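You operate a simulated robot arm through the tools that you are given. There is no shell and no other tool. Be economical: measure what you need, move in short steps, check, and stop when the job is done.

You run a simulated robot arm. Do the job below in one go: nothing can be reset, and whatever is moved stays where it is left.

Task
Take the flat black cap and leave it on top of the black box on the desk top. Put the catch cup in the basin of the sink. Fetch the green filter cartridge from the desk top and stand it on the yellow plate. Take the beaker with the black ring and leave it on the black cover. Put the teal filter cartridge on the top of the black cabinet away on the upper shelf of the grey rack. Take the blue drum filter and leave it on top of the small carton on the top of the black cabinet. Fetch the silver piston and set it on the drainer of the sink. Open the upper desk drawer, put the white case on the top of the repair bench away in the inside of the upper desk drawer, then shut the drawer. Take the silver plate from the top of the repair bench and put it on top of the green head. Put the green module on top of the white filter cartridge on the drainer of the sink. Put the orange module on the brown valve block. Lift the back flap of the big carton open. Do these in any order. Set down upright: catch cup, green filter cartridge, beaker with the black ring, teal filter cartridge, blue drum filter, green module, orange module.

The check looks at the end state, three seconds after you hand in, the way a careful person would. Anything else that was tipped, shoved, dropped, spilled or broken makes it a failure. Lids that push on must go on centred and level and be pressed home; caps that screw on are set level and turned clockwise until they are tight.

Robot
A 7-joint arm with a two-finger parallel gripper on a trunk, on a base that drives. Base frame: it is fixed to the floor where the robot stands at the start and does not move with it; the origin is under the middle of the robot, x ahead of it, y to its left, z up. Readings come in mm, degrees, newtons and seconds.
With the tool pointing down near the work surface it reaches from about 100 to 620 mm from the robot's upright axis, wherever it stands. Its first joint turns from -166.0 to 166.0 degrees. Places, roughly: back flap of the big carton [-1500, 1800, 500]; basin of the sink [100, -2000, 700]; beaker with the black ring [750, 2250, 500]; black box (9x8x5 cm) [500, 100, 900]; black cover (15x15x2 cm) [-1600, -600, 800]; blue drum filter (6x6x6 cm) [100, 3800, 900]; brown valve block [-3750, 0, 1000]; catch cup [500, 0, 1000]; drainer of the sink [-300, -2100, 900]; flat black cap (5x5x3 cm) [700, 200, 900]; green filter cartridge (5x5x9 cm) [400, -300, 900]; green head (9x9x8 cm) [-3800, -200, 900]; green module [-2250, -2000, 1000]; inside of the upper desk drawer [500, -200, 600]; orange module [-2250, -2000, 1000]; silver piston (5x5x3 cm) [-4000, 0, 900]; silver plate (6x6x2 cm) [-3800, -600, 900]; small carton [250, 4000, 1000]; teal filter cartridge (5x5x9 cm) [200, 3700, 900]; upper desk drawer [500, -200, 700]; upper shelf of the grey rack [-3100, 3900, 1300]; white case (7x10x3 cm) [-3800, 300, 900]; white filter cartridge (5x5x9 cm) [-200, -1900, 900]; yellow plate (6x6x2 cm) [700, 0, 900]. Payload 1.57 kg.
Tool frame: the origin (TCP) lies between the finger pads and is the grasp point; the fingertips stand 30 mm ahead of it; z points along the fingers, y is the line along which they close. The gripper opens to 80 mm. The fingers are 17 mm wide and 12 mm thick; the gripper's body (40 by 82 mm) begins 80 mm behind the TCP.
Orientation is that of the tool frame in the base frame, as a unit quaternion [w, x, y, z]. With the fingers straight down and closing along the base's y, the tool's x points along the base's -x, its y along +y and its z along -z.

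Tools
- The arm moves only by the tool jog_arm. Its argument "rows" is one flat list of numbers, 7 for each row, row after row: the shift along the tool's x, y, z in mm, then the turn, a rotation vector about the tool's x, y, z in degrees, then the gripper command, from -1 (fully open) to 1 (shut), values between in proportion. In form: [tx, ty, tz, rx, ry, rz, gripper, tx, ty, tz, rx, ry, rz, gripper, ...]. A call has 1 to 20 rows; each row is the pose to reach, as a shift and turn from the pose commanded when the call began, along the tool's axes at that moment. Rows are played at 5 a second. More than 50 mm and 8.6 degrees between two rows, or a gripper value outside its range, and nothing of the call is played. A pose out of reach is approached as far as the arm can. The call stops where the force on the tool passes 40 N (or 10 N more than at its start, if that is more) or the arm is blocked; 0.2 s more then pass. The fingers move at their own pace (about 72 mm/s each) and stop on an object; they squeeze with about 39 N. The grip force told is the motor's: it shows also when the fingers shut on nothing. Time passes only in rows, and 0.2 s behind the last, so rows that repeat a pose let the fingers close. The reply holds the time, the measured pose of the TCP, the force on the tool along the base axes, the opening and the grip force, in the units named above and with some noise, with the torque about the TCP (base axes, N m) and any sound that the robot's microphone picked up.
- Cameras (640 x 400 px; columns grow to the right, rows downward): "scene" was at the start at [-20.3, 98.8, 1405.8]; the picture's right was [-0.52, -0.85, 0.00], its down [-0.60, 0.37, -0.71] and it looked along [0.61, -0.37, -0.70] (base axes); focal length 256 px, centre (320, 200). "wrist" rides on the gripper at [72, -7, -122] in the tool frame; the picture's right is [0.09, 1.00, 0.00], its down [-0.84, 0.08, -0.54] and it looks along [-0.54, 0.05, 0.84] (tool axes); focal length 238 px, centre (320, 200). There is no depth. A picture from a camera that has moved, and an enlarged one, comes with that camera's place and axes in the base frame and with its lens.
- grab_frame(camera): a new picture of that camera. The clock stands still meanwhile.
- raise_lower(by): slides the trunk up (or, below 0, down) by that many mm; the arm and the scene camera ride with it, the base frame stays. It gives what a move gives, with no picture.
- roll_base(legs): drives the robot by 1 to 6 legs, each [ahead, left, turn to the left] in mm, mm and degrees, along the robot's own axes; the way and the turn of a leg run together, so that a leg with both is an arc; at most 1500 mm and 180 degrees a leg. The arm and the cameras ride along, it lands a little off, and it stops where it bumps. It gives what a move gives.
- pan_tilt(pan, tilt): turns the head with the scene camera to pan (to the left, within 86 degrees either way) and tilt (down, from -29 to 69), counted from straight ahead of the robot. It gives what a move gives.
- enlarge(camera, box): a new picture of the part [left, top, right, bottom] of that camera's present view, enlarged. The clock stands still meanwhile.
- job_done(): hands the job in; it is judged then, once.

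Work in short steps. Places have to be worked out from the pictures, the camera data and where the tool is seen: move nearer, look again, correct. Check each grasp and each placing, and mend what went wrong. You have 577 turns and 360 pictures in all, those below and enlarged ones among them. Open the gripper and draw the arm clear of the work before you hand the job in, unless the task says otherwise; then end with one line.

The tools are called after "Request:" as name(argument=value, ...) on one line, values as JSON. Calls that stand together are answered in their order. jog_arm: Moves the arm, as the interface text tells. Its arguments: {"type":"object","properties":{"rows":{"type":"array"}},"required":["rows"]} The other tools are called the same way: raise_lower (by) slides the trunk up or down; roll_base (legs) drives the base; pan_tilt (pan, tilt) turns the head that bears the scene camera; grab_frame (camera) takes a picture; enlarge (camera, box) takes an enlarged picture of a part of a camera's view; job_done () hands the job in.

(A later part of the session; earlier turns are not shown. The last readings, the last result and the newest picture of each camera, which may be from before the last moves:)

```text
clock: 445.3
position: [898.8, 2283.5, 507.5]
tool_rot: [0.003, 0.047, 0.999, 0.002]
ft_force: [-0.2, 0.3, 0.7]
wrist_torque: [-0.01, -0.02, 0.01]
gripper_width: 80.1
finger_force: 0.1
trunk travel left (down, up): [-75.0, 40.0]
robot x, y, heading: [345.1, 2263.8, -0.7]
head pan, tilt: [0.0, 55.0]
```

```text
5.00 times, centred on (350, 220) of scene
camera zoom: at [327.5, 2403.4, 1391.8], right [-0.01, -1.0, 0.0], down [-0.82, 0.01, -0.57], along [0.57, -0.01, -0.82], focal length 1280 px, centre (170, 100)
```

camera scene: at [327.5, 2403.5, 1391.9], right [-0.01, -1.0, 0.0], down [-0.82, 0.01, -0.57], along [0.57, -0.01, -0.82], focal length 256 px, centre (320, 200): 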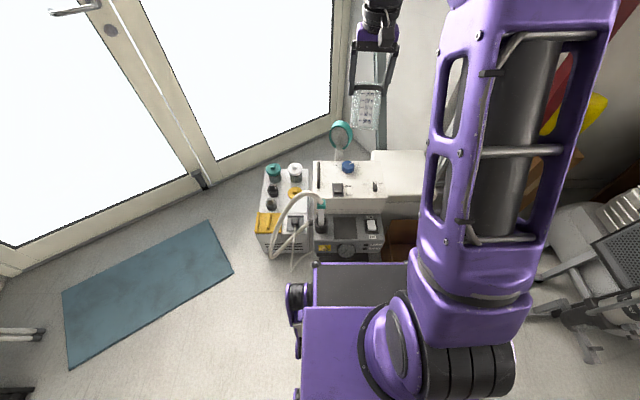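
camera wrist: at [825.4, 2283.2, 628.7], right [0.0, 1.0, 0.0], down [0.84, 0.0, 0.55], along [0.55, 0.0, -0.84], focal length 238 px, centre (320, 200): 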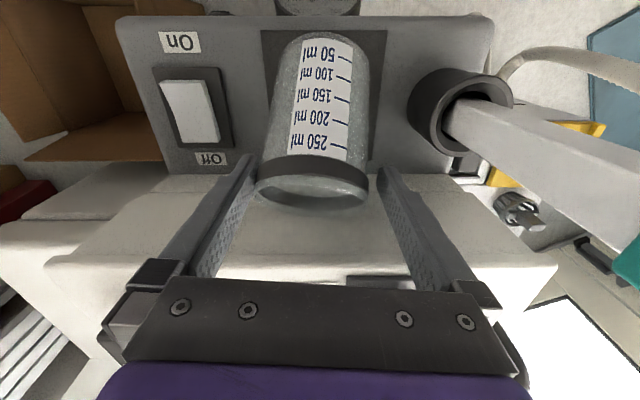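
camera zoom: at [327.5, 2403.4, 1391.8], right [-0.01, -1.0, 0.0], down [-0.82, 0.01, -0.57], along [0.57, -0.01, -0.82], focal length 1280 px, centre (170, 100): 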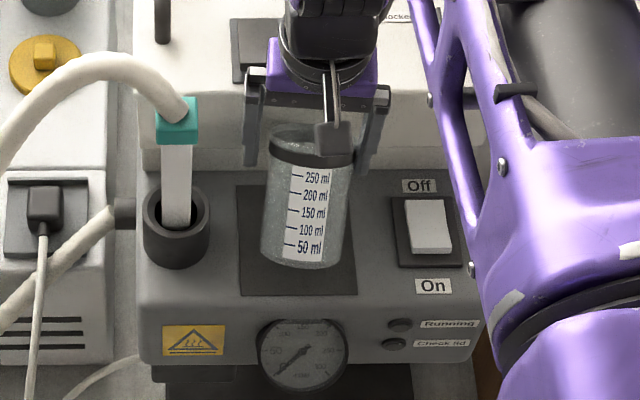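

It leans back ~20° against the white box. I grip it across its axis at the ring, lift slightly so it hangs upright, and look.

Request:
jog_arm(rows=[-1, -2, 10, 0, 0, 0, -1, -1, -2, 22, 0, 0, 0, -1, -1, -2, 22, 0, 0, 0, 1, -1, -2, 22, 0, 0, 0, 1, -1, -2, 22, 0, 0, 0, 1])

Request:
grab_frame(camera="wrist")

Request:
enlarge(camera="scene", box=[300, 180, 400, 260])

```text
clock: 446.5
position: [899.2, 2282.2, 485.8]
tool_rot: [0.002, 0.047, 0.999, 0.002]
ft_force: [-0.9, -0.2, 0.0]
wrist_torque: [0.0, 0.02, 0.01]
gripper_width: 69.2
finger_force: 38.7
trunk travel left (down, up): [-75.0, 40.0]
robot x, y, heading: [341.6, 2261.0, -0.6]
head pan, tilt: [0.0, 55.0]
```

```text
194 pictures are left
camera wrist: at [826.5, 2281.1, 606.8], right [0.0, 1.0, 0.0], down [0.84, 0.0, 0.55], along [0.55, 0.0, -0.84], focal length 238 px, centre (320, 200)
```

wrist: 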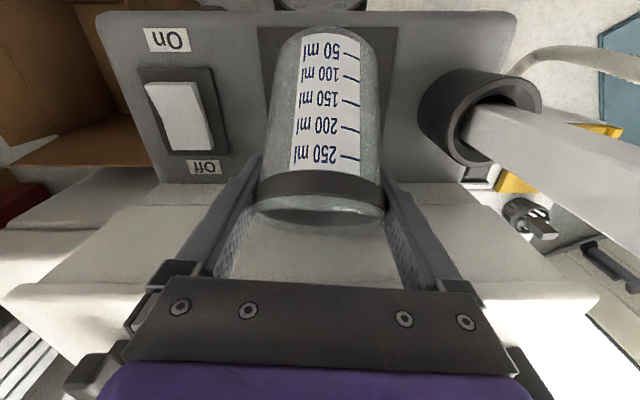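

```text
5.00 times, centred on (350, 220) of scene
camera zoom: at [327.4, 2403.4, 1391.9], right [-0.01, -1.0, 0.0], down [-0.82, 0.01, -0.57], along [0.57, -0.01, -0.82], focal length 1280 px, centre (170, 100)
```

zoom: 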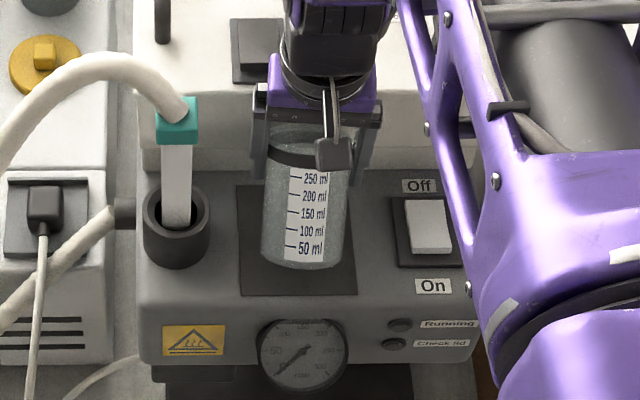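

Lift a little to see how it hangs.

Request:
jog_arm(rows=[0, 0, -3, 0, 0, 0, 1, 0, 0, -7, 0, 0, 0, 1, 0, 0, -12, 0, 0, 0, 1, 0, 0, -18, 0, 0, 0, 1, 0, 0, -24, 0, 0, 0, 1])

Request:
grab_frame(camera="wrist")

Request:
enlarge(camera="scene", box=[300, 180, 400, 260])

```text
clock: 447.7
position: [898.7, 2281.9, 511.4]
tool_rot: [0.002, 0.046, 0.999, 0.001]
ft_force: [0.4, -0.8, 0.1]
wrist_torque: [-0.01, 0.01, -0.02]
gripper_width: 69.0
finger_force: 38.9
trunk travel left (down, up): [-75.0, 40.0]
robot x, y, heading: [343.7, 2261.5, -0.6]
head pan, tilt: [0.0, 55.0]
```

```text
192 pictures are left
camera wrist: at [826.3, 2281.3, 631.2], right [0.0, 1.0, 0.0], down [0.84, 0.0, 0.55], along [0.55, 0.0, -0.84], focal length 238 px, centre (320, 200)
```

wrist: 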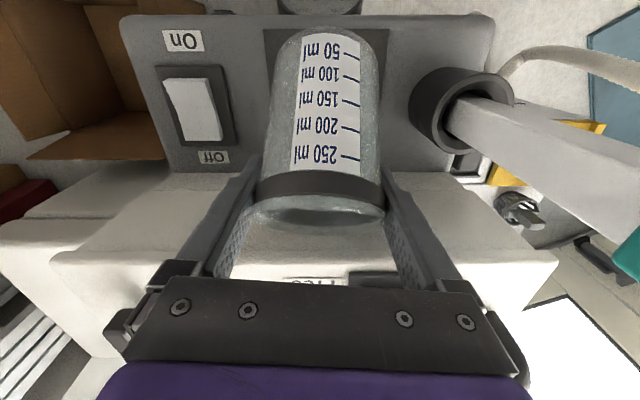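

```text
5.00 times, centred on (350, 220) of scene
camera zoom: at [327.5, 2403.4, 1391.9], right [-0.01, -1.0, 0.0], down [-0.82, 0.01, -0.57], along [0.57, -0.01, -0.82], focal length 1280 px, centre (170, 100)
```

zoom: 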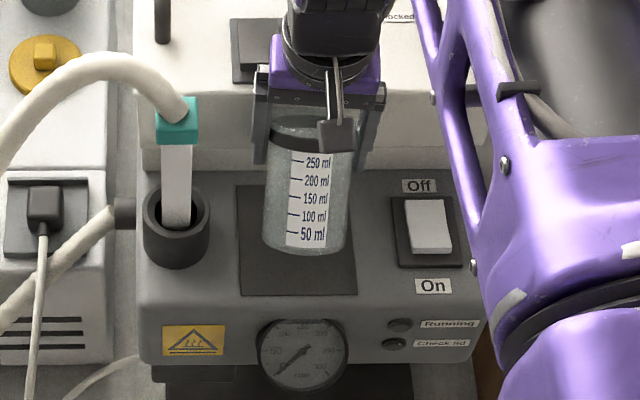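

It holds its tilt in the grip. I lift 30 mm and pitch the hand forward ~25° so the beaker comes upright, then check.

Request:
jog_arm(rows=[0, 0, -12, 0, 0, 0, 1, 0, 0, -30, 0, -5, 0, 1, 0, 0, -40, 0, -12, 0, 1, 0, 0, -40, 0, -19, 0, 1, 0, 0, -40, 0, -25, 0, 1])

Request:
grab_frame(camera="wrist")

Request:
enlarge(camera="scene", box=[300, 160, 400, 240])

```text
clock: 448.9
position: [899.8, 2280.2, 549.8]
tool_rot: [0.22, 0.046, 0.974, -0.008]
ft_force: [-0.3, 1.1, -0.9]
wrist_torque: [0.04, 0.0, -0.05]
gripper_width: 68.9
finger_force: 38.6
trunk travel left (down, up): [-75.0, 40.0]
robot x, y, heading: [348.4, 2262.5, -0.7]
head pan, tilt: [0.0, 55.0]
```

```text
190 pictures are left
camera wrist: at [781.8, 2285.2, 629.2], right [0.01, 1.0, -0.04], down [0.53, 0.02, 0.85], along [0.85, -0.03, -0.53], focal length 238 px, centre (320, 200)
```

wrist: 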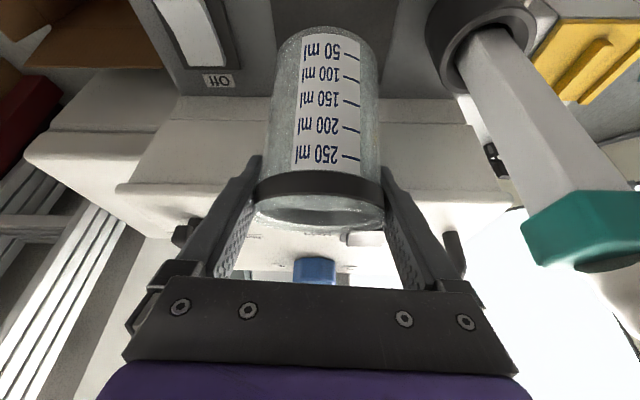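

```text
5.00 times, centred on (350, 200) of scene
camera zoom: at [327.5, 2403.4, 1391.9], right [-0.01, -1.0, 0.0], down [-0.82, 0.01, -0.57], along [0.57, -0.01, -0.82], focal length 1280 px, centre (170, 200)
```

zoom: 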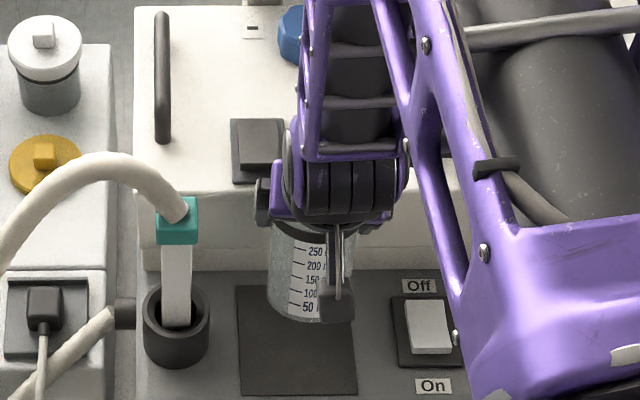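

Nearly upright now. Shift 30 mm toward the robot, pitch 3° more, and lower gently until the base touches.

Request:
jog_arm(rows=[14, 0, -6, 0, -1.5, 0, 1, 27.2, 0, -12.6, 0, -3, 0, 1, 31.4, 0, -3.5, 0, -3, 0, 1, 35.6, 0, 5.5, 0, -3, 0, 1, 38, 0, 10, 0, -3, 0, 1])

Request:
enlarge(camera="scene", box=[300, 180, 400, 260])

```text
clock: 450.1
position: [869.8, 2283.6, 525.1]
tool_rot: [0.244, 0.045, 0.969, -0.01]
ft_force: [0.5, 0.4, 0.3]
wrist_torque: [0.02, 0.01, 0.02]
gripper_width: 68.2
finger_force: 39.0
trunk travel left (down, up): [-75.0, 40.0]
robot x, y, heading: [343.8, 2262.6, -0.6]
head pan, tilt: [0.0, 55.0]
```

```text
5.00 times, centred on (350, 220) of scene
camera zoom: at [327.4, 2403.4, 1391.9], right [-0.01, -1.0, 0.0], down [-0.82, 0.01, -0.57], along [0.57, -0.01, -0.82], focal length 1280 px, centre (170, 100)
```

zoom: 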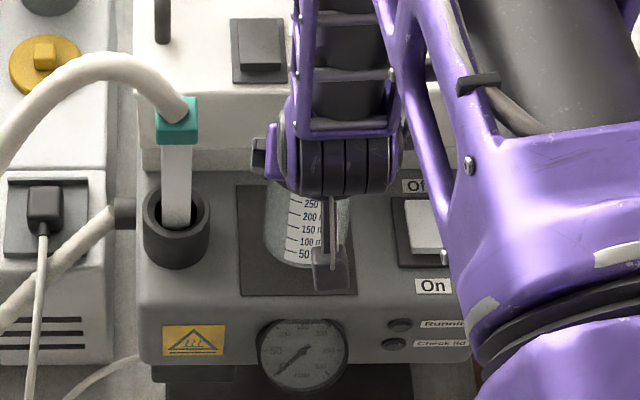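

Grip width is creeping (slipping slightly). Lower on to contact now.

Request:
jog_arm(rows=[2.1, 0, 4.5, 0, 0, 0, 1, 4.2, 0, 9, 0, 0, 0, 1, 6.3, 0, 13.6, 0, 0, 0, 1, 8.4, 0, 18.1, 0, 0, 0, 1, 10, 0, 21.7, 0, 0, 0, 1, 11.8, 0, 25.4, 0, 0, 0, 1, 13.4, 0, 29, 0, 0, 0, 1, 15, 0, 32.6, 0, 0, 0, 1, 16.8, 0, 36.2, 0, 0, 0, 1])

Request:
grab_frame(camera="wrist")

Request:
enlarge(camera="scene", box=[300, 180, 400, 260])

```text
clock: 452.1
position: [873.6, 2284.5, 488.4]
tool_rot: [0.247, 0.045, 0.968, -0.009]
ft_force: [-5.9, 0.5, 29.3]
wrist_torque: [-0.02, 0.1, -0.03]
gripper_width: 68.1
finger_force: 38.6
trunk travel left (down, up): [-75.0, 40.0]
robot x, y, heading: [340.3, 2262.1, -0.4]
head pan, tilt: [0.0, 55.0]
```

```text
187 pictures are left
camera wrist: at [751.3, 2288.7, 560.0], right [0.01, 1.0, -0.04], down [0.48, 0.03, 0.88], along [0.88, -0.03, -0.48], focal length 238 px, centre (320, 200)
```

wrist: 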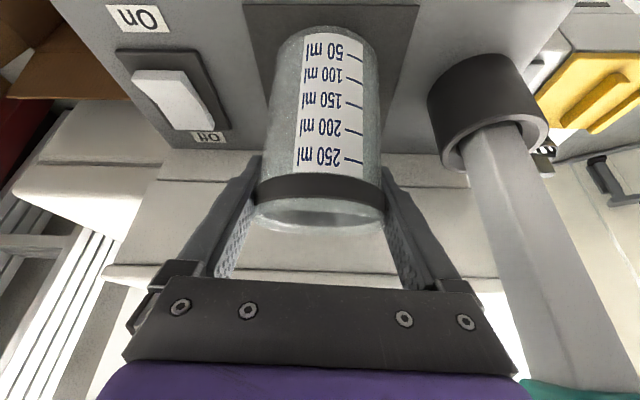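

```text
5.00 times, centred on (350, 220) of scene
camera zoom: at [325.3, 2403.4, 1392.4], right [-0.01, -1.0, 0.0], down [-0.82, 0.01, -0.58], along [0.58, -0.01, -0.82], focal length 1280 px, centre (170, 100)
```

zoom: 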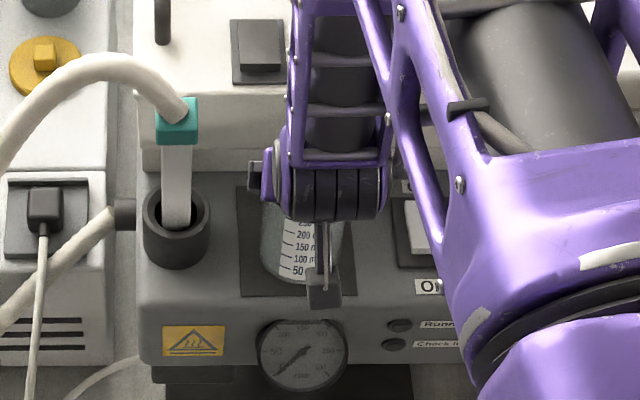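

Base on the deck with 29 N. Relax, open, and withdraw up along the tool axis.

Request:
jog_arm(rows=[-0.8, 0, -1.8, 0, 0, 0, 1, -0.8, 0, -1.8, 0, 0, 0, 0.5, -0.8, 0, -1.8, 0, 0, 0, 0, -0.8, 0, -1.8, 0, 0, 0, -1, -0.8, 0, -1.8, 0, 0, 0, -1, -0.8, 0, -40, 0, 0, 0, -1, -0.8, 0, -80, 0, 0, 0, -1, -0.8, 0, -120, 0, 0, 0, -1])

Request:
grab_frame(camera="wrist")

Request:
enlarge(camera="scene", box=[300, 180, 400, 260])

```text
clock: 453.9
position: [813.6, 2289.0, 592.0]
tool_rot: [0.243, 0.045, 0.969, -0.009]
ft_force: [-0.5, -0.2, 0.2]
wrist_torque: [0.0, 0.01, 0.01]
gripper_width: 79.9
finger_force: 0.0
trunk travel left (down, up): [-75.0, 40.0]
robot x, y, heading: [347.2, 2263.4, -0.7]
head pan, tilt: [0.0, 55.0]
```

```text
185 pictures are left
camera wrist: at [693.6, 2293.4, 663.2], right [0.01, 1.0, -0.04], down [0.49, 0.03, 0.87], along [0.87, -0.03, -0.48], focal length 238 px, centre (320, 200)
```

wrist: 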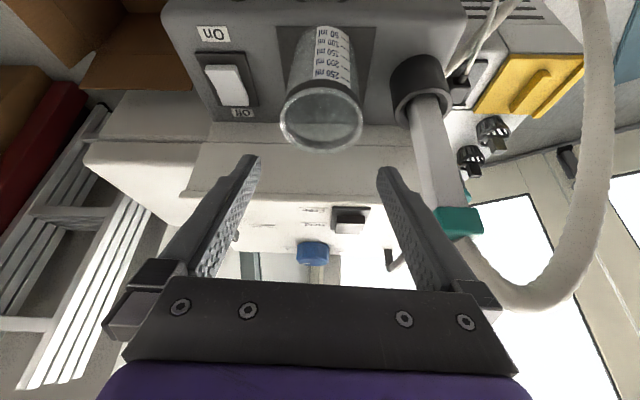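

```text
5.00 times, centred on (350, 220) of scene
camera zoom: at [327.6, 2403.4, 1391.8], right [-0.01, -1.0, 0.0], down [-0.82, 0.01, -0.57], along [0.57, -0.01, -0.82], focal length 1280 px, centre (170, 100)
```

zoom: 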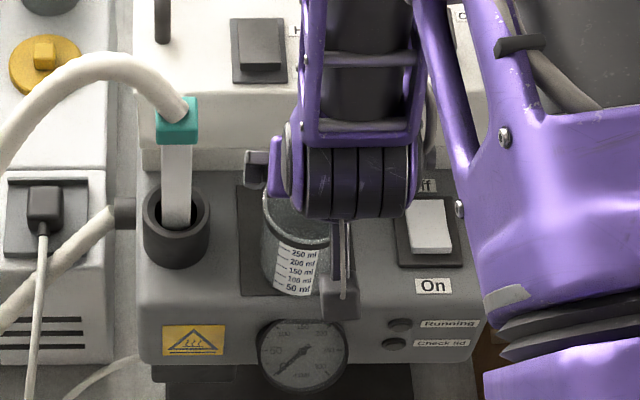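

The beaker stands upright again. I bring the tool vertical above it and measure carefully using its known 72 mm ring width.

Request:
jog_arm(rows=[-9, 0, -4, 0, 7, 0, -1, -18, 0, -8, 0, 14, 0, -1, -27, 0, -12, 0, 21, 0, -1, -45, 0, -16, 0, 28.1, 0, -1, -45, 0, -16, 0, 28.1, 0, -1])

Request:
enlarge(camera="wrist", box=[220, 60, 420, 220])

Request:
enlarge(camera="scene", box=[300, 180, 400, 260])

```text
clock: 455.1
position: [847.3, 2286.4, 626.3]
tool_rot: [0.001, 0.046, 0.999, 0.001]
ft_force: [-0.5, 0.2, -0.3]
wrist_torque: [0.01, -0.01, -0.03]
gripper_width: 79.9
finger_force: 0.0
trunk travel left (down, up): [-75.0, 40.0]
robot x, y, heading: [345.2, 2261.9, -0.8]
head pan, tilt: [0.0, 55.0]
```

```text
2.50 times, centred on (320, 140) of wrist
camera zoom: at [775.2, 2285.8, 747.2], right [0.0, 1.0, 0.0], down [0.84, 0.0, 0.54], along [0.54, 0.0, -0.84], focal length 596 px, centre (320, 350)
```

zoom: 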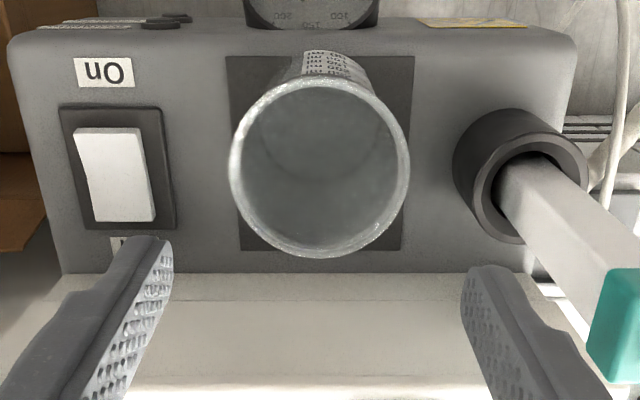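

```text
5.00 times, centred on (350, 220) of scene
camera zoom: at [327.5, 2403.4, 1391.9], right [-0.01, -1.0, 0.0], down [-0.82, 0.01, -0.57], along [0.57, -0.01, -0.82], focal length 1280 px, centre (170, 100)
```

zoom: 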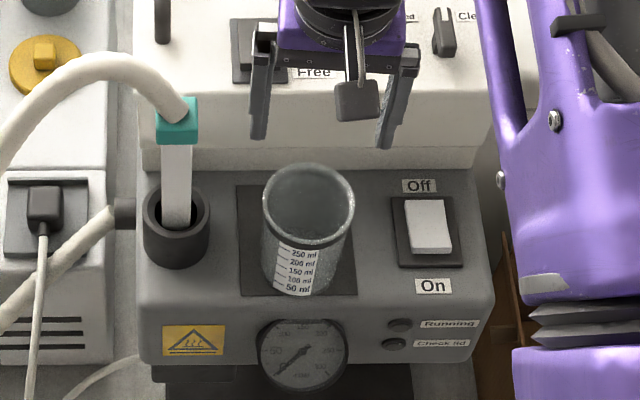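

I judge the axis at about (850,2286) allowing for the bias seen before. Descend with checks, deeper this time (grip well below the ring).

Request:
jog_arm(rows=[-3, 0.3, 35, 0, 0, 0, -1, -3, 0.3, 75, 0, 0, 0, -1, -3, 0.3, 110, 0, 0, 0, -1, -3, 0.3, 140, 0, 0, 0, -1])

Request:
grab_frame(camera="wrist")

Request:
enlarge(camera="scene", box=[300, 180, 400, 260])

```text
clock: 456.1
position: [851.9, 2287.5, 484.5]
tool_rot: [0.001, 0.046, 0.999, 0.003]
ft_force: [-0.1, -0.2, 0.5]
wrist_torque: [0.04, -0.02, 0.0]
gripper_width: 79.7
finger_force: 0.0
trunk travel left (down, up): [-75.0, 40.0]
robot x, y, heading: [344.4, 2263.0, -0.5]
head pan, tilt: [0.0, 55.0]
```

```text
181 pictures are left
camera wrist: at [778.6, 2286.2, 605.7], right [0.0, 1.0, 0.0], down [0.84, 0.0, 0.54], along [0.54, 0.0, -0.84], focal length 238 px, centre (320, 200)
```

wrist: 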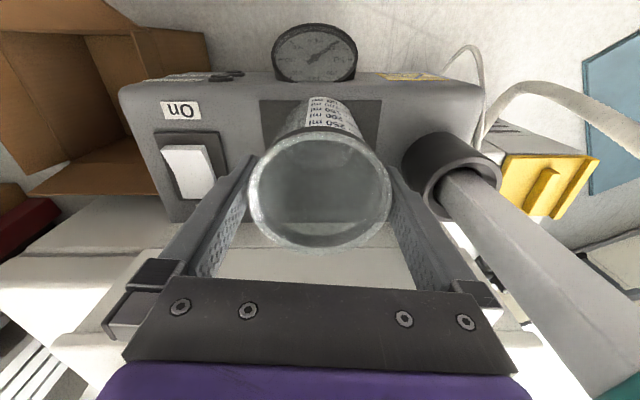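

```text
5.00 times, centred on (350, 220) of scene
camera zoom: at [327.3, 2403.4, 1392.0], right [-0.01, -1.0, 0.0], down [-0.82, 0.01, -0.57], along [0.57, -0.01, -0.82], focal length 1280 px, centre (170, 100)
```

zoom: 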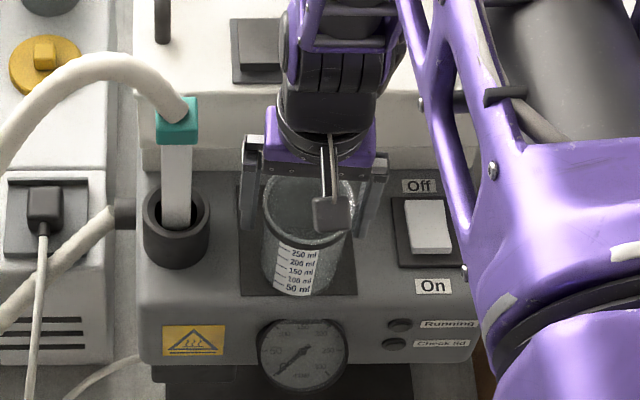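

Both views with rim z≈500 put the axis at x≈844. Shift 8 mm back, go deeper and close.

Request:
jog_arm(rows=[8, -0.5, 0, 0, 0, 0, -1, 8, -0.5, 20, 0, 0, 0, -1, 8, -0.5, 38, 0, 0, 0, -1, 8, -0.5, 48, 0, 0, 0, -1, 8, -0.5, 48, 0, 0, 0, 1, 8, -0.5, 48, 0, 0, 0, 1, 8, -0.5, 48, 0, 0, 0, 1])

Request:
grab_frame(camera="wrist")

Request:
enlarge(camera="scene", box=[300, 180, 400, 260])

```text
clock: 457.7
position: [842.3, 2286.8, 438.3]
tool_rot: [0.001, 0.046, 0.999, 0.002]
ft_force: [0.5, -0.5, 0.9]
wrist_torque: [0.01, -0.03, -0.01]
gripper_width: 69.3
finger_force: 39.3
trunk travel left (down, up): [-75.0, 40.0]
robot x, y, heading: [344.2, 2262.4, -0.8]
head pan, tilt: [0.0, 55.0]
```

```text
179 pictures are left
camera wrist: at [770.3, 2286.0, 558.8], right [0.0, 1.0, 0.0], down [0.84, 0.0, 0.54], along [0.54, 0.0, -0.84], focal length 238 px, centre (320, 200)
```

wrist: 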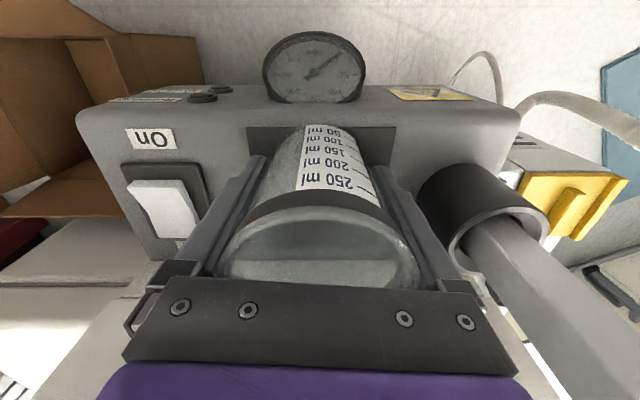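

```text
5.00 times, centred on (350, 220) of scene
camera zoom: at [327.5, 2403.4, 1391.9], right [-0.01, -1.0, 0.0], down [-0.82, 0.01, -0.57], along [0.57, -0.01, -0.82], focal length 1280 px, centre (170, 100)
```

zoom: 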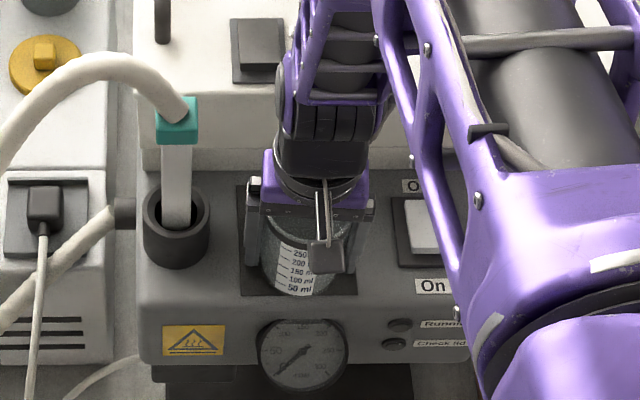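

Body gripped (69.3 mm). Lift gently and check for slip.

Request:
jog_arm(rows=[0, 0, 0, 0, 0, 0, 1, 0, 0, -4, 0, 0, 0, 1, 0, 0, -10, 0, 0, 0, 1, 0, 0, -20, 0, 0, 0, 1, 0, 0, -32, 0, 0, 0, 1, 0, 0, -44, 0, 0, 0, 1, 0, 0, -54, 0, 0, 0, 1, 0, 0, -60, 0, 0, 0, 1])

Request:
grab_frame(camera="wrist")

```text
clock: 459.5
position: [842.3, 2287.1, 499.2]
tool_rot: [0.001, 0.047, 0.999, 0.002]
ft_force: [0.4, 0.3, -0.5]
wrist_torque: [0.04, 0.05, -0.02]
gripper_width: 69.5
finger_force: 39.0
trunk travel left (down, up): [-75.0, 40.0]
robot x, y, heading: [340.7, 2260.2, -0.4]
head pan, tilt: [0.0, 55.0]
```

```text
177 pictures are left
camera wrist: at [769.9, 2286.1, 620.1], right [0.0, 1.0, 0.0], down [0.84, 0.0, 0.54], along [0.54, 0.0, -0.84], focal length 238 px, centre (320, 200)
```

wrist: 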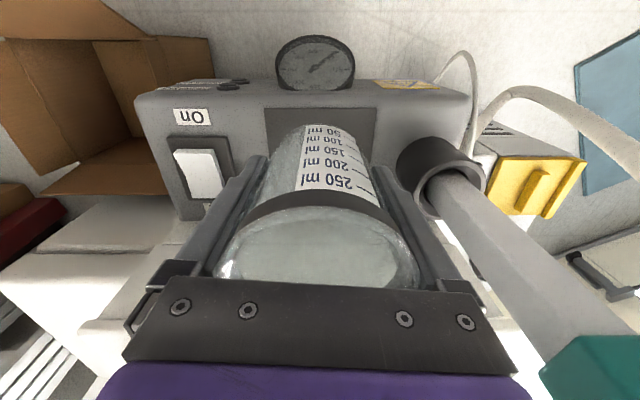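

No slip. Lift to travel height, then drive back down the corridor (reversing, heading 90).

Request:
jog_arm(rows=[0, 0, -10, 0, 0, 0, 1, 0, 0, -30, 0, 0, 0, 1, 0, 0, -60, 0, 0, 0, 1, 0, 0, -95, 0, 0, 0, 1, 0, 0, -130, 0, 0, 0, 1, 0, 0, -165, 0, 0, 0, 1, 0, 0, -200, 0, 0, 0, 1, 0, 0, -235, 0, 0, 0, 1, 0, 0, -270, 0, 0, 0, 1, 0, 0, -305, 0, 0, 0, 1, 0, 0, -340, 0, 0, 0, 1, 0, 0, -375, 0, 0, 0, 1, 0, 0, -410, 0, 0, 0, 1, 0, 0, -445, 0, 0, 0, 1, 0, 0, -480, 0, 0, 0, 1, 0, 0, -515, 0, 0, 0, 1, 0, 0, -545, 0, 0, 0, 1, 0, 0, -565, 0, 0, 0, 1, 0, 0, -575, 0, 0, 0, 1])

Request:
grab_frame(camera="wrist")

```text
clock: 463.5
position: [839.7, 2284.2, 1074.2]
tool_rot: [0.001, 0.046, 0.999, 0.002]
ft_force: [0.3, -0.6, 0.3]
wrist_torque: [-0.01, -0.01, -0.02]
gripper_width: 69.2
finger_force: 39.2
trunk travel left (down, up): [-75.0, 40.0]
robot x, y, heading: [346.8, 2263.9, -0.4]
head pan, tilt: [0.0, 55.0]
```

```text
176 pictures are left
camera wrist: at [768.0, 2284.1, 1195.3], right [0.0, 1.0, 0.0], down [0.84, 0.0, 0.54], along [0.54, 0.0, -0.84], focal length 238 px, centre (320, 200)
```

wrist: 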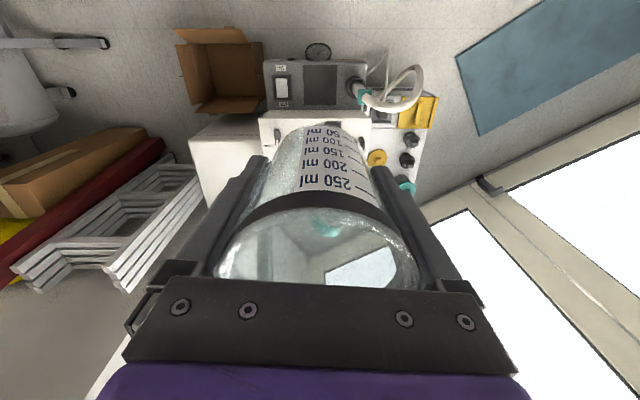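

Held well. Drive back.

Request:
roll_base(legs=[[-310, 0, 0], [0, 0, 90.4], [-1450, 0, 0]])

```text
clock: 476.3
position: [1.5, 1316.8, 1074.0]
tool_rot: [0.0, -0.675, 0.738, 0.001]
ft_force: [0.0, 0.1, -0.8]
wrist_torque: [-0.02, 0.03, 0.03]
gripper_width: 68.4
finger_force: 38.9
trunk travel left (down, up): [-75.0, 40.0]
robot x, y, heading: [24.5, 817.7, 89.5]
head pan, tilt: [0.0, 55.0]
```

Grip changed slightly (68.4); check, then continue.

Request:
grab_frame(camera="wrist")

Request:
roll_base(legs=[[-1030, 0, 0.5], [-1030, 0, 0]])

Request:
grab_frame(camera="wrist")

```text
175 pictures are left
camera wrist: at [2.0, 1243.6, 1195.1], right [-1.0, 0.0, 0.0], down [0.0, 0.84, 0.54], along [-0.01, 0.54, -0.84], focal length 238 px, centre (320, 200)
```

wrist: 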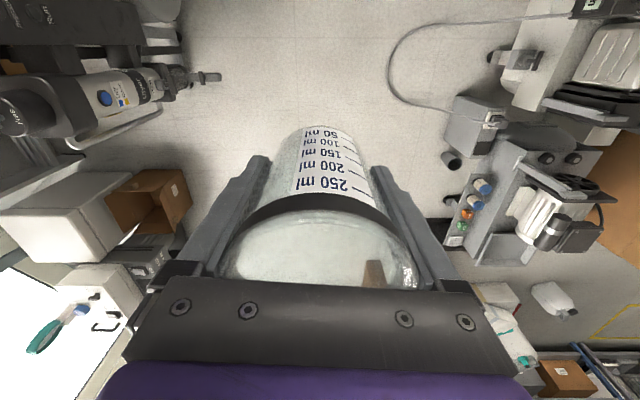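

```text
clock: 486.6
position: [-13.3, -748.5, 1075.0]
tool_rot: [-0.001, -0.671, 0.741, 0.002]
ft_force: [0.6, -1.3, -1.1]
wrist_torque: [0.01, 0.0, 0.03]
gripper_width: 68.0
finger_force: 38.5
trunk travel left (down, up): [-75.0, 40.0]
robot x, y, heading: [6.3, -1244.4, 89.2]
head pan, tilt: [0.0, 55.0]
```

```text
174 pictures are left
camera wrist: at [-13.2, -819.9, 1195.1], right [-1.0, 0.01, 0.0], down [0.01, 0.84, 0.54], along [0.0, 0.54, -0.84], focal length 238 px, centre (320, 200)
```

wrist: 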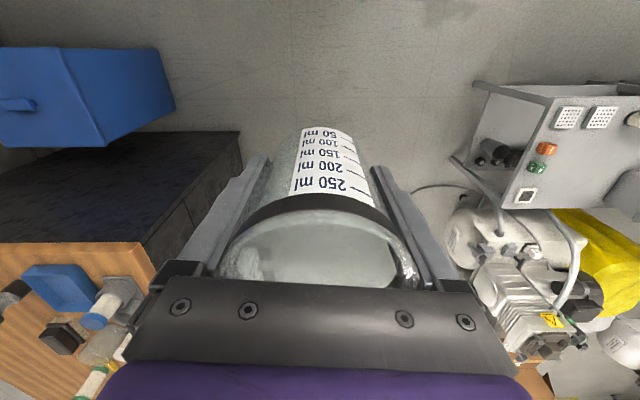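

Still fine. Sidestep left along the aisle to x≈−1600 and look for the black cover.

Request:
roll_base(legs=[[0, 0, 0.8], [0, 1000, 0], [0, 590, 0]])

Request:
pan_tilt(pan=10, tilt=45)

Request:
grab_frame(camera="scene")

Request:
grab_frame(camera="wrist")

```text
clock: 502.5
position: [-1606.2, -746.1, 1074.6]
tool_rot: [-0.001, -0.677, 0.736, 0.002]
ft_force: [0.1, 0.3, -0.1]
wrist_torque: [-0.01, 0.03, 0.01]
gripper_width: 67.8
finger_force: 38.4
trunk travel left (down, up): [-75.0, 40.0]
robot x, y, heading: [-1580.1, -1244.7, 89.9]
head pan, tilt: [0.0, 55.0]
```

```text
clock: 503.2
position: [-1604.8, -744.9, 1074.0]
tool_rot: [0.0, -0.677, 0.736, 0.002]
ft_force: [0.1, -0.7, -0.1]
wrist_torque: [-0.02, 0.02, -0.03]
gripper_width: 68.0
finger_force: 38.6
trunk travel left (down, up): [-75.0, 40.0]
robot x, y, heading: [-1580.4, -1244.6, 90.0]
head pan, tilt: [10.0, 45.0]
```

```text
173 pictures are left
camera scene: at [-1733.6, -1250.8, 1405.3], right [0.98, 0.17, 0.0], down [0.12, -0.7, -0.71], along [-0.12, 0.7, -0.71], focal length 256 px, centre (320, 200)
```

scene: 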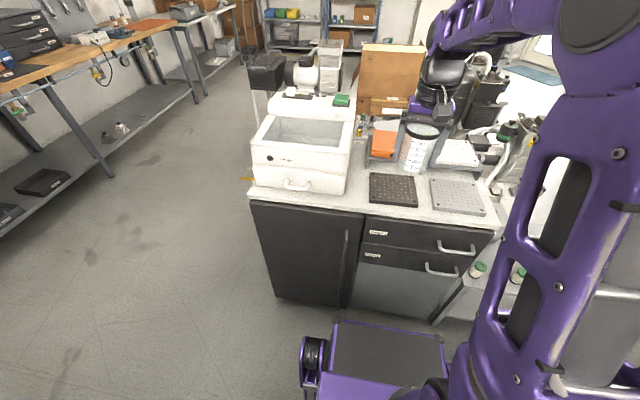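

```text
172 pictures are left
camera wrist: at [-1604.9, -817.9, 1195.1], right [-1.0, -0.01, 0.0], down [-0.01, 0.84, 0.54], along [-0.01, 0.54, -0.84], focal length 238 px, centre (320, 200)
```

wrist: 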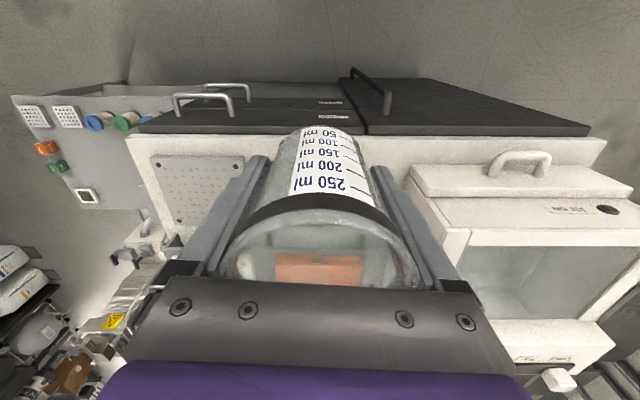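

Black perforated cover is at about (−1603,−575), front half of the cabinet top. I move 175 mm ahead so it lies under the tool.

Request:
roll_base(legs=[[175, 0, 0]])

Request:
pan_tilt(pan=10, tilt=50)

Request:
enlarge(camera="scene", box=[300, 100, 500, 260])

Request:
grab_frame(camera="wrist")

```text
clock: 504.7
position: [-1608.4, -593.4, 1075.2]
tool_rot: [-0.001, -0.678, 0.735, 0.002]
ft_force: [0.1, -0.1, -1.0]
wrist_torque: [-0.04, -0.03, -0.02]
gripper_width: 67.8
finger_force: 39.1
trunk travel left (down, up): [-75.0, 40.0]
robot x, y, heading: [-1581.2, -1085.7, 89.8]
head pan, tilt: [10.0, 45.0]
stopped in leg 1: the robot was blocked; the commanded pose is now the measured one
```

```text
clock: 505.4
position: [-1605.4, -592.9, 1073.9]
tool_rot: [0.0, -0.678, 0.735, 0.001]
ft_force: [0.1, -0.4, -0.7]
wrist_torque: [-0.01, -0.03, 0.02]
gripper_width: 68.2
finger_force: 38.3
trunk travel left (down, up): [-75.0, 40.0]
robot x, y, heading: [-1579.9, -1089.8, 90.1]
head pan, tilt: [10.0, 50.0]
```

```text
2.50 times, centred on (400, 180) of scene
camera zoom: at [-1731.4, -1103.0, 1398.5], right [0.98, 0.18, 0.0], down [0.13, -0.75, -0.64], along [-0.11, 0.63, -0.77], focal length 640 px, centre (120, 250)
```

zoom: 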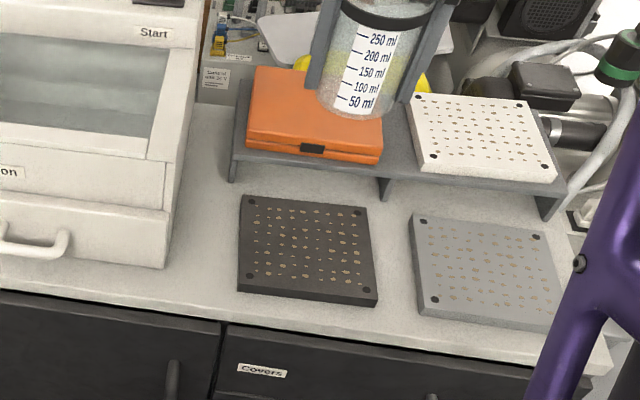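

```text
170 pictures are left
camera wrist: at [-1605.1, -665.1, 1194.5], right [-1.0, -0.01, 0.0], down [-0.01, 0.84, 0.54], along [-0.01, 0.54, -0.84], focal length 238 px, centre (320, 200)
```

wrist: 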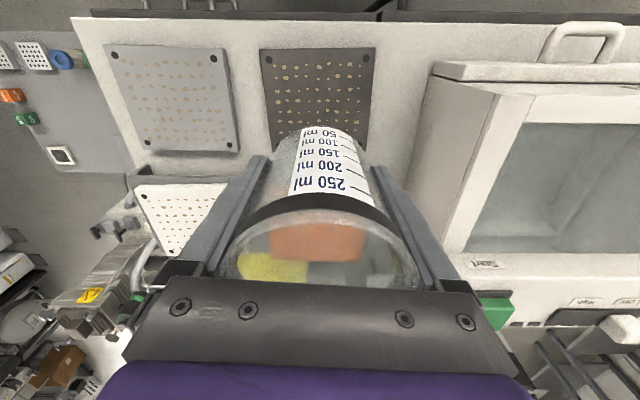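

Cover centre ≈(−1605,−594); the beaker is right above it. Lower to just above.

Request:
jog_arm(rows=[0, 0, 20, 0, 0, 0, 1, 0, 0, 50, 0, 0, 0, 1, 0, 0, 85, 0, 0, 0, 1, 0, 0, 115, 0, 0, 0, 1, 0, 0, 140, 0, 0, 0, 1])

Request:
enlarge(camera="scene", box=[300, 100, 500, 260])

Request:
grab_frame(camera="wrist")

```text
clock: 506.6
position: [-1607.7, -593.3, 934.3]
tool_rot: [-0.001, -0.678, 0.735, 0.002]
ft_force: [0.7, 0.1, -1.1]
wrist_torque: [-0.01, 0.03, -0.01]
gripper_width: 68.1
finger_force: 39.6
trunk travel left (down, up): [-75.0, 40.0]
robot x, y, heading: [-1576.2, -1089.3, 90.0]
head pan, tilt: [10.0, 50.0]
```

```text
2.50 times, centred on (400, 180) of scene
camera zoom: at [-1731.4, -1103.1, 1398.5], right [0.98, 0.18, 0.0], down [0.13, -0.75, -0.64], along [-0.11, 0.63, -0.77], focal length 640 px, centre (120, 250)
```

zoom: 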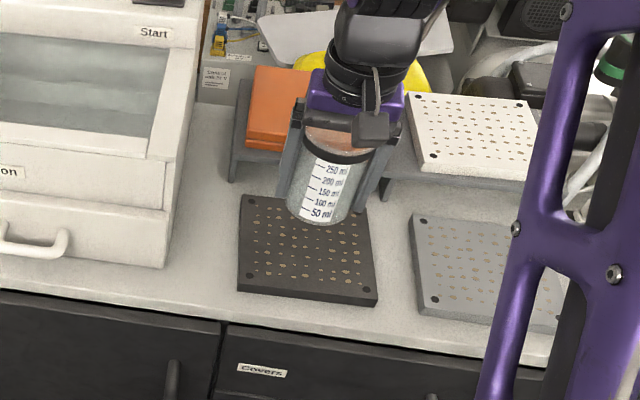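

```text
168 pictures are left
camera wrist: at [-1605.6, -665.1, 1054.5], right [-1.0, -0.01, 0.0], down [-0.01, 0.84, 0.54], along [-0.01, 0.54, -0.84], focal length 238 px, centre (320, 200)
```

wrist: 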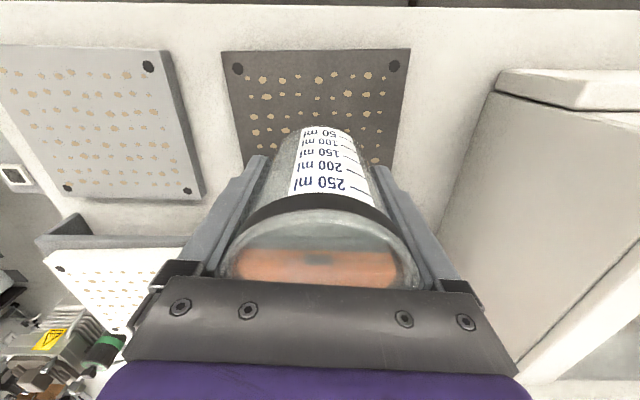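

Good alignment. Creep down to contact.

Request:
jog_arm(rows=[0, 0, 12, 0, 0, 0, 1, 0, 0, 22, 0, 0, 0, 1, 0, 0, 30, 0, 0, 0, 1, 0, 0, 35, 0, 0, 0, 1, 0, 0, 39, 0, 0, 0, 1, 0, 0, 42, 0, 0, 0, 1, 0, 0, 45, 0, 0, 0, 1, 0, 0, 48, 0, 0, 0, 1, 0, 0, 51, 0, 0, 0, 1])

Request:
enlarge(camera="scene", box=[320, 120, 460, 230])

```text
clock: 508.6
position: [-1606.7, -591.5, 882.2]
tool_rot: [0.0, -0.678, 0.735, 0.001]
ft_force: [0.8, -1.0, 0.0]
wrist_torque: [0.03, 0.0, 0.02]
gripper_width: 67.9
finger_force: 39.3
trunk travel left (down, up): [-75.0, 40.0]
robot x, y, heading: [-1576.4, -1091.2, 90.4]
head pan, tilt: [10.0, 50.0]
```

```text
3.64 times, centred on (390, 175) of scene
camera zoom: at [-1731.5, -1103.0, 1398.4], right [0.98, 0.18, 0.0], down [0.13, -0.75, -0.64], along [-0.11, 0.63, -0.77], focal length 931 px, centre (66, 291)
```

zoom: 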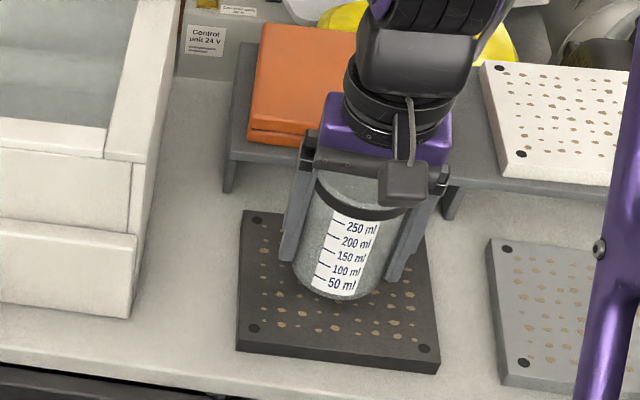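

Request:
jog_arm(rows=[0, 0, 3, 0, 0, 0, 1, 0, 0, 6, 0, 0, 0, 1, 0, 0, 9, 0, 0, 0, 1, 0, 0, 12, 0, 0, 0, 1, 0, 0, 15, 0, 0, 0, 1, 0, 0, 18, 0, 0, 0, 1, 0, 0, 21, 0, 0, 0, 1, 0, 0, 24, 0, 0, 0, 1])

Request:
enlarge(camera="scene", box=[320, 120, 460, 230])

```text
clock: 509.9
position: [-1607.8, -590.5, 869.4]
tool_rot: [0.004, -0.678, 0.735, 0.006]
ft_force: [-0.3, -3.1, 19.1]
wrist_torque: [-0.18, -0.35, -0.04]
gripper_width: 67.6
finger_force: 38.8
trunk travel left (down, up): [-75.0, 40.0]
robot x, y, heading: [-1577.8, -1092.2, 90.0]
head pan, tilt: [10.0, 50.0]
stopped in row 6: the force on the tool passed its limit at 43 N (the readings are from after the stop); the commanded pose is now the measured one
```

```text
3.64 times, centred on (390, 175) of scene
camera zoom: at [-1731.4, -1104.6, 1398.3], right [0.98, 0.18, 0.0], down [0.13, -0.75, -0.64], along [-0.11, 0.63, -0.77], focal length 931 px, centre (66, 291)
```

zoom: 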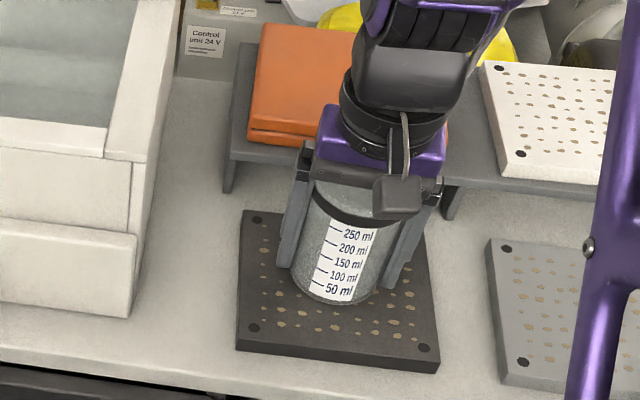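

Contact. The beaker is fairly central on the cover. Relax, open and rise vertically.

Request:
jog_arm(rows=[0, 0, -1.5, 0, 0, 0, 1, 0, 0, -1.5, 0, 0, 0, 0.1, 0, 0, -1.5, 0, 0, 0, -0.5, 0, 0, -1.5, 0, 0, 0, -1, 0, 0, -3, 0, 0, 0, -1, 0, 0, -30, 0, 0, 0, -1, 0, 0, -70, 0, 0, 0, -1, 0, 0, -115, 0, 0, 0, -1, 0, 0, -160, 0, 0, 0, -1, 0, 0, -200, 0, 0, 0, -1])

Request:
enlarge(camera="scene", box=[320, 120, 460, 230])

Request:
grab_frame(camera="wrist")

```text
clock: 512.1
position: [-1606.3, -592.9, 1068.2]
tool_rot: [0.001, -0.678, 0.735, 0.006]
ft_force: [-0.7, 0.4, 1.3]
wrist_torque: [0.0, 0.01, 0.03]
gripper_width: 80.0
finger_force: 0.0
trunk travel left (down, up): [-75.0, 40.0]
robot x, y, heading: [-1576.3, -1086.0, 90.0]
head pan, tilt: [10.0, 50.0]
```

```text
3.64 times, centred on (390, 175) of scene
camera zoom: at [-1731.5, -1103.0, 1398.4], right [0.98, 0.18, 0.0], down [0.13, -0.75, -0.64], along [-0.11, 0.63, -0.77], focal length 931 px, centre (66, 291)
```

zoom: 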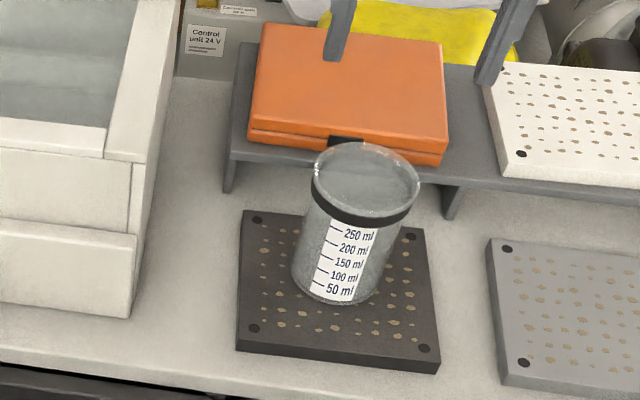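

```text
164 pictures are left
camera wrist: at [-1604.6, -665.6, 1188.9], right [-1.0, -0.01, 0.0], down [-0.01, 0.83, 0.55], along [-0.01, 0.55, -0.83], focal length 238 px, centre (320, 200)
```

wrist: 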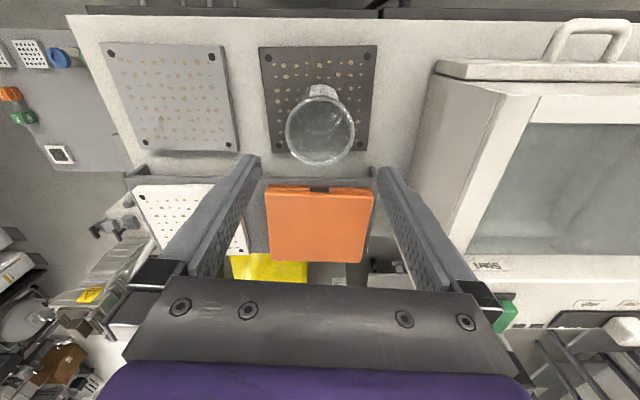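

The beaker stands upright on the black cover. Now to the black cabinet for the blue drum filter and teal cartridge: back to the corridor and up it.

Request:
roll_base(legs=[[-150, 0, 0], [0, -800, 0], [0, -810, 0], [1450, 0, 0], [1450, 0, 0]])

Request:
pan_tilt(pan=30, tilt=20)

Request:
grab_frame(camera="scene")

```text
clock: 542.6
position: [-37.7, 2165.4, 1067.4]
tool_rot: [0.002, -0.681, 0.732, 0.006]
ft_force: [-0.7, -0.3, 0.3]
wrist_torque: [0.03, 0.0, -0.01]
gripper_width: 79.9
finger_force: 0.1
trunk travel left (down, up): [-75.0, 40.0]
robot x, y, heading: [-4.9, 1669.3, 90.5]
head pan, tilt: [10.0, 50.0]
```

```text
clock: 543.5
position: [-36.1, 2166.6, 1067.9]
tool_rot: [0.003, -0.681, 0.732, 0.005]
ft_force: [-0.1, 0.3, 0.7]
wrist_torque: [0.01, -0.01, 0.02]
gripper_width: 79.8
finger_force: 0.0
trunk travel left (down, up): [-75.0, 40.0]
robot x, y, heading: [-7.1, 1668.3, 90.9]
head pan, tilt: [30.0, 20.0]
```

```text
163 pictures are left
camera scene: at [-192.1, 1659.5, 1443.9], right [0.86, 0.51, 0.0], down [0.17, -0.3, -0.94], along [-0.48, 0.81, -0.34], focal length 256 px, centre (320, 200)
```

scene: 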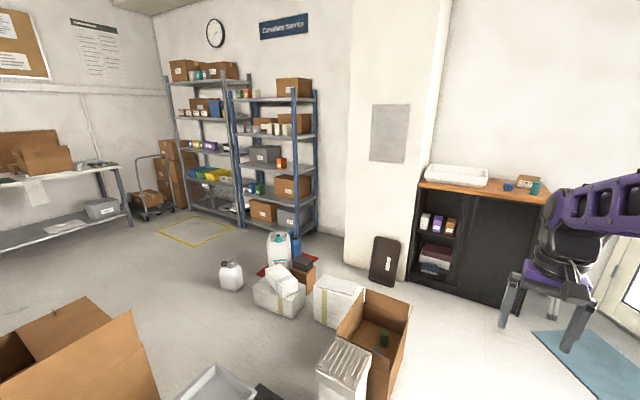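

I see the cabinet: blue drum, teal cartridge and the small carton at its right end; racks to the left. Drive up to the cabinet.

Request:
roll_base(legs=[[0, -130, -0.8], [1350, 0, 0]])

Request:
pan_tilt(pan=15, tilt=40)

Request:
grab_frame(camera="scene")

Request:
grab_frame(camera="wrist")

```text
clock: 545.2
position: [73.0, 2169.3, 1069.1]
tool_rot: [0.002, -0.673, 0.739, 0.005]
ft_force: [-0.1, 0.6, 0.3]
wrist_torque: [0.0, -0.02, 0.0]
gripper_width: 80.3
finger_force: 0.2
trunk travel left (down, up): [-75.0, 40.0]
robot x, y, heading: [95.6, 1671.2, 89.7]
head pan, tilt: [30.0, 20.0]
stopped in leg 1: the robot was blocked; the commanded pose is now the measured one
```

```text
clock: 546.0
position: [73.5, 2170.2, 1068.2]
tool_rot: [0.002, -0.674, 0.739, 0.006]
ft_force: [-0.5, -0.4, -0.2]
wrist_torque: [-0.01, 0.02, 0.01]
gripper_width: 79.8
finger_force: 0.0
trunk travel left (down, up): [-75.0, 40.0]
robot x, y, heading: [94.1, 1670.7, 89.7]
head pan, tilt: [15.0, 40.0]
```

```text
162 pictures are left
camera scene: at [-66.4, 1666.2, 1412.7], right [0.97, 0.25, 0.0], down [0.16, -0.62, -0.77], along [-0.19, 0.74, -0.64], focal length 256 px, centre (320, 200)
```

scene: 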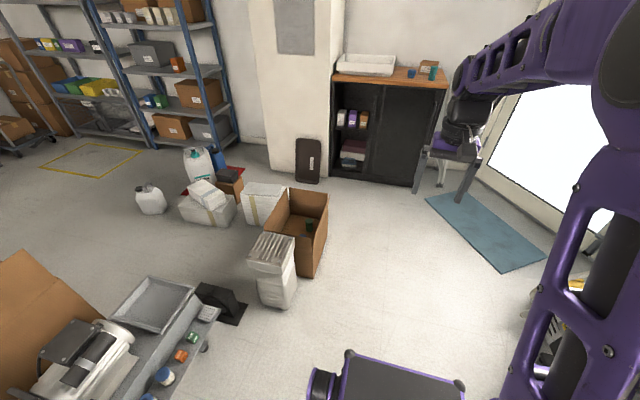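

```text
161 pictures are left
camera wrist: at [73.8, 2096.2, 1188.6], right [-1.0, 0.0, 0.0], down [0.0, 0.83, 0.55], along [0.0, 0.55, -0.83], focal length 238 px, centre (320, 200)
```

wrist: 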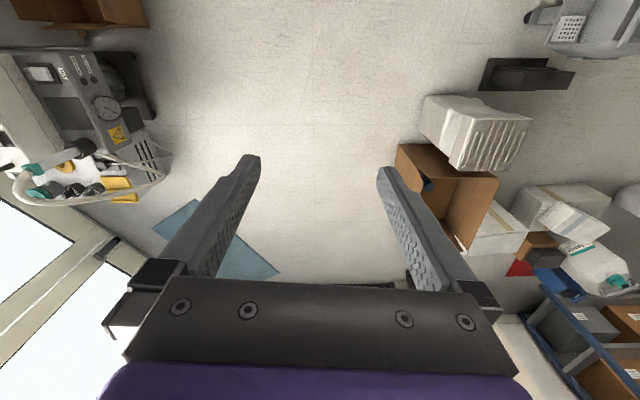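

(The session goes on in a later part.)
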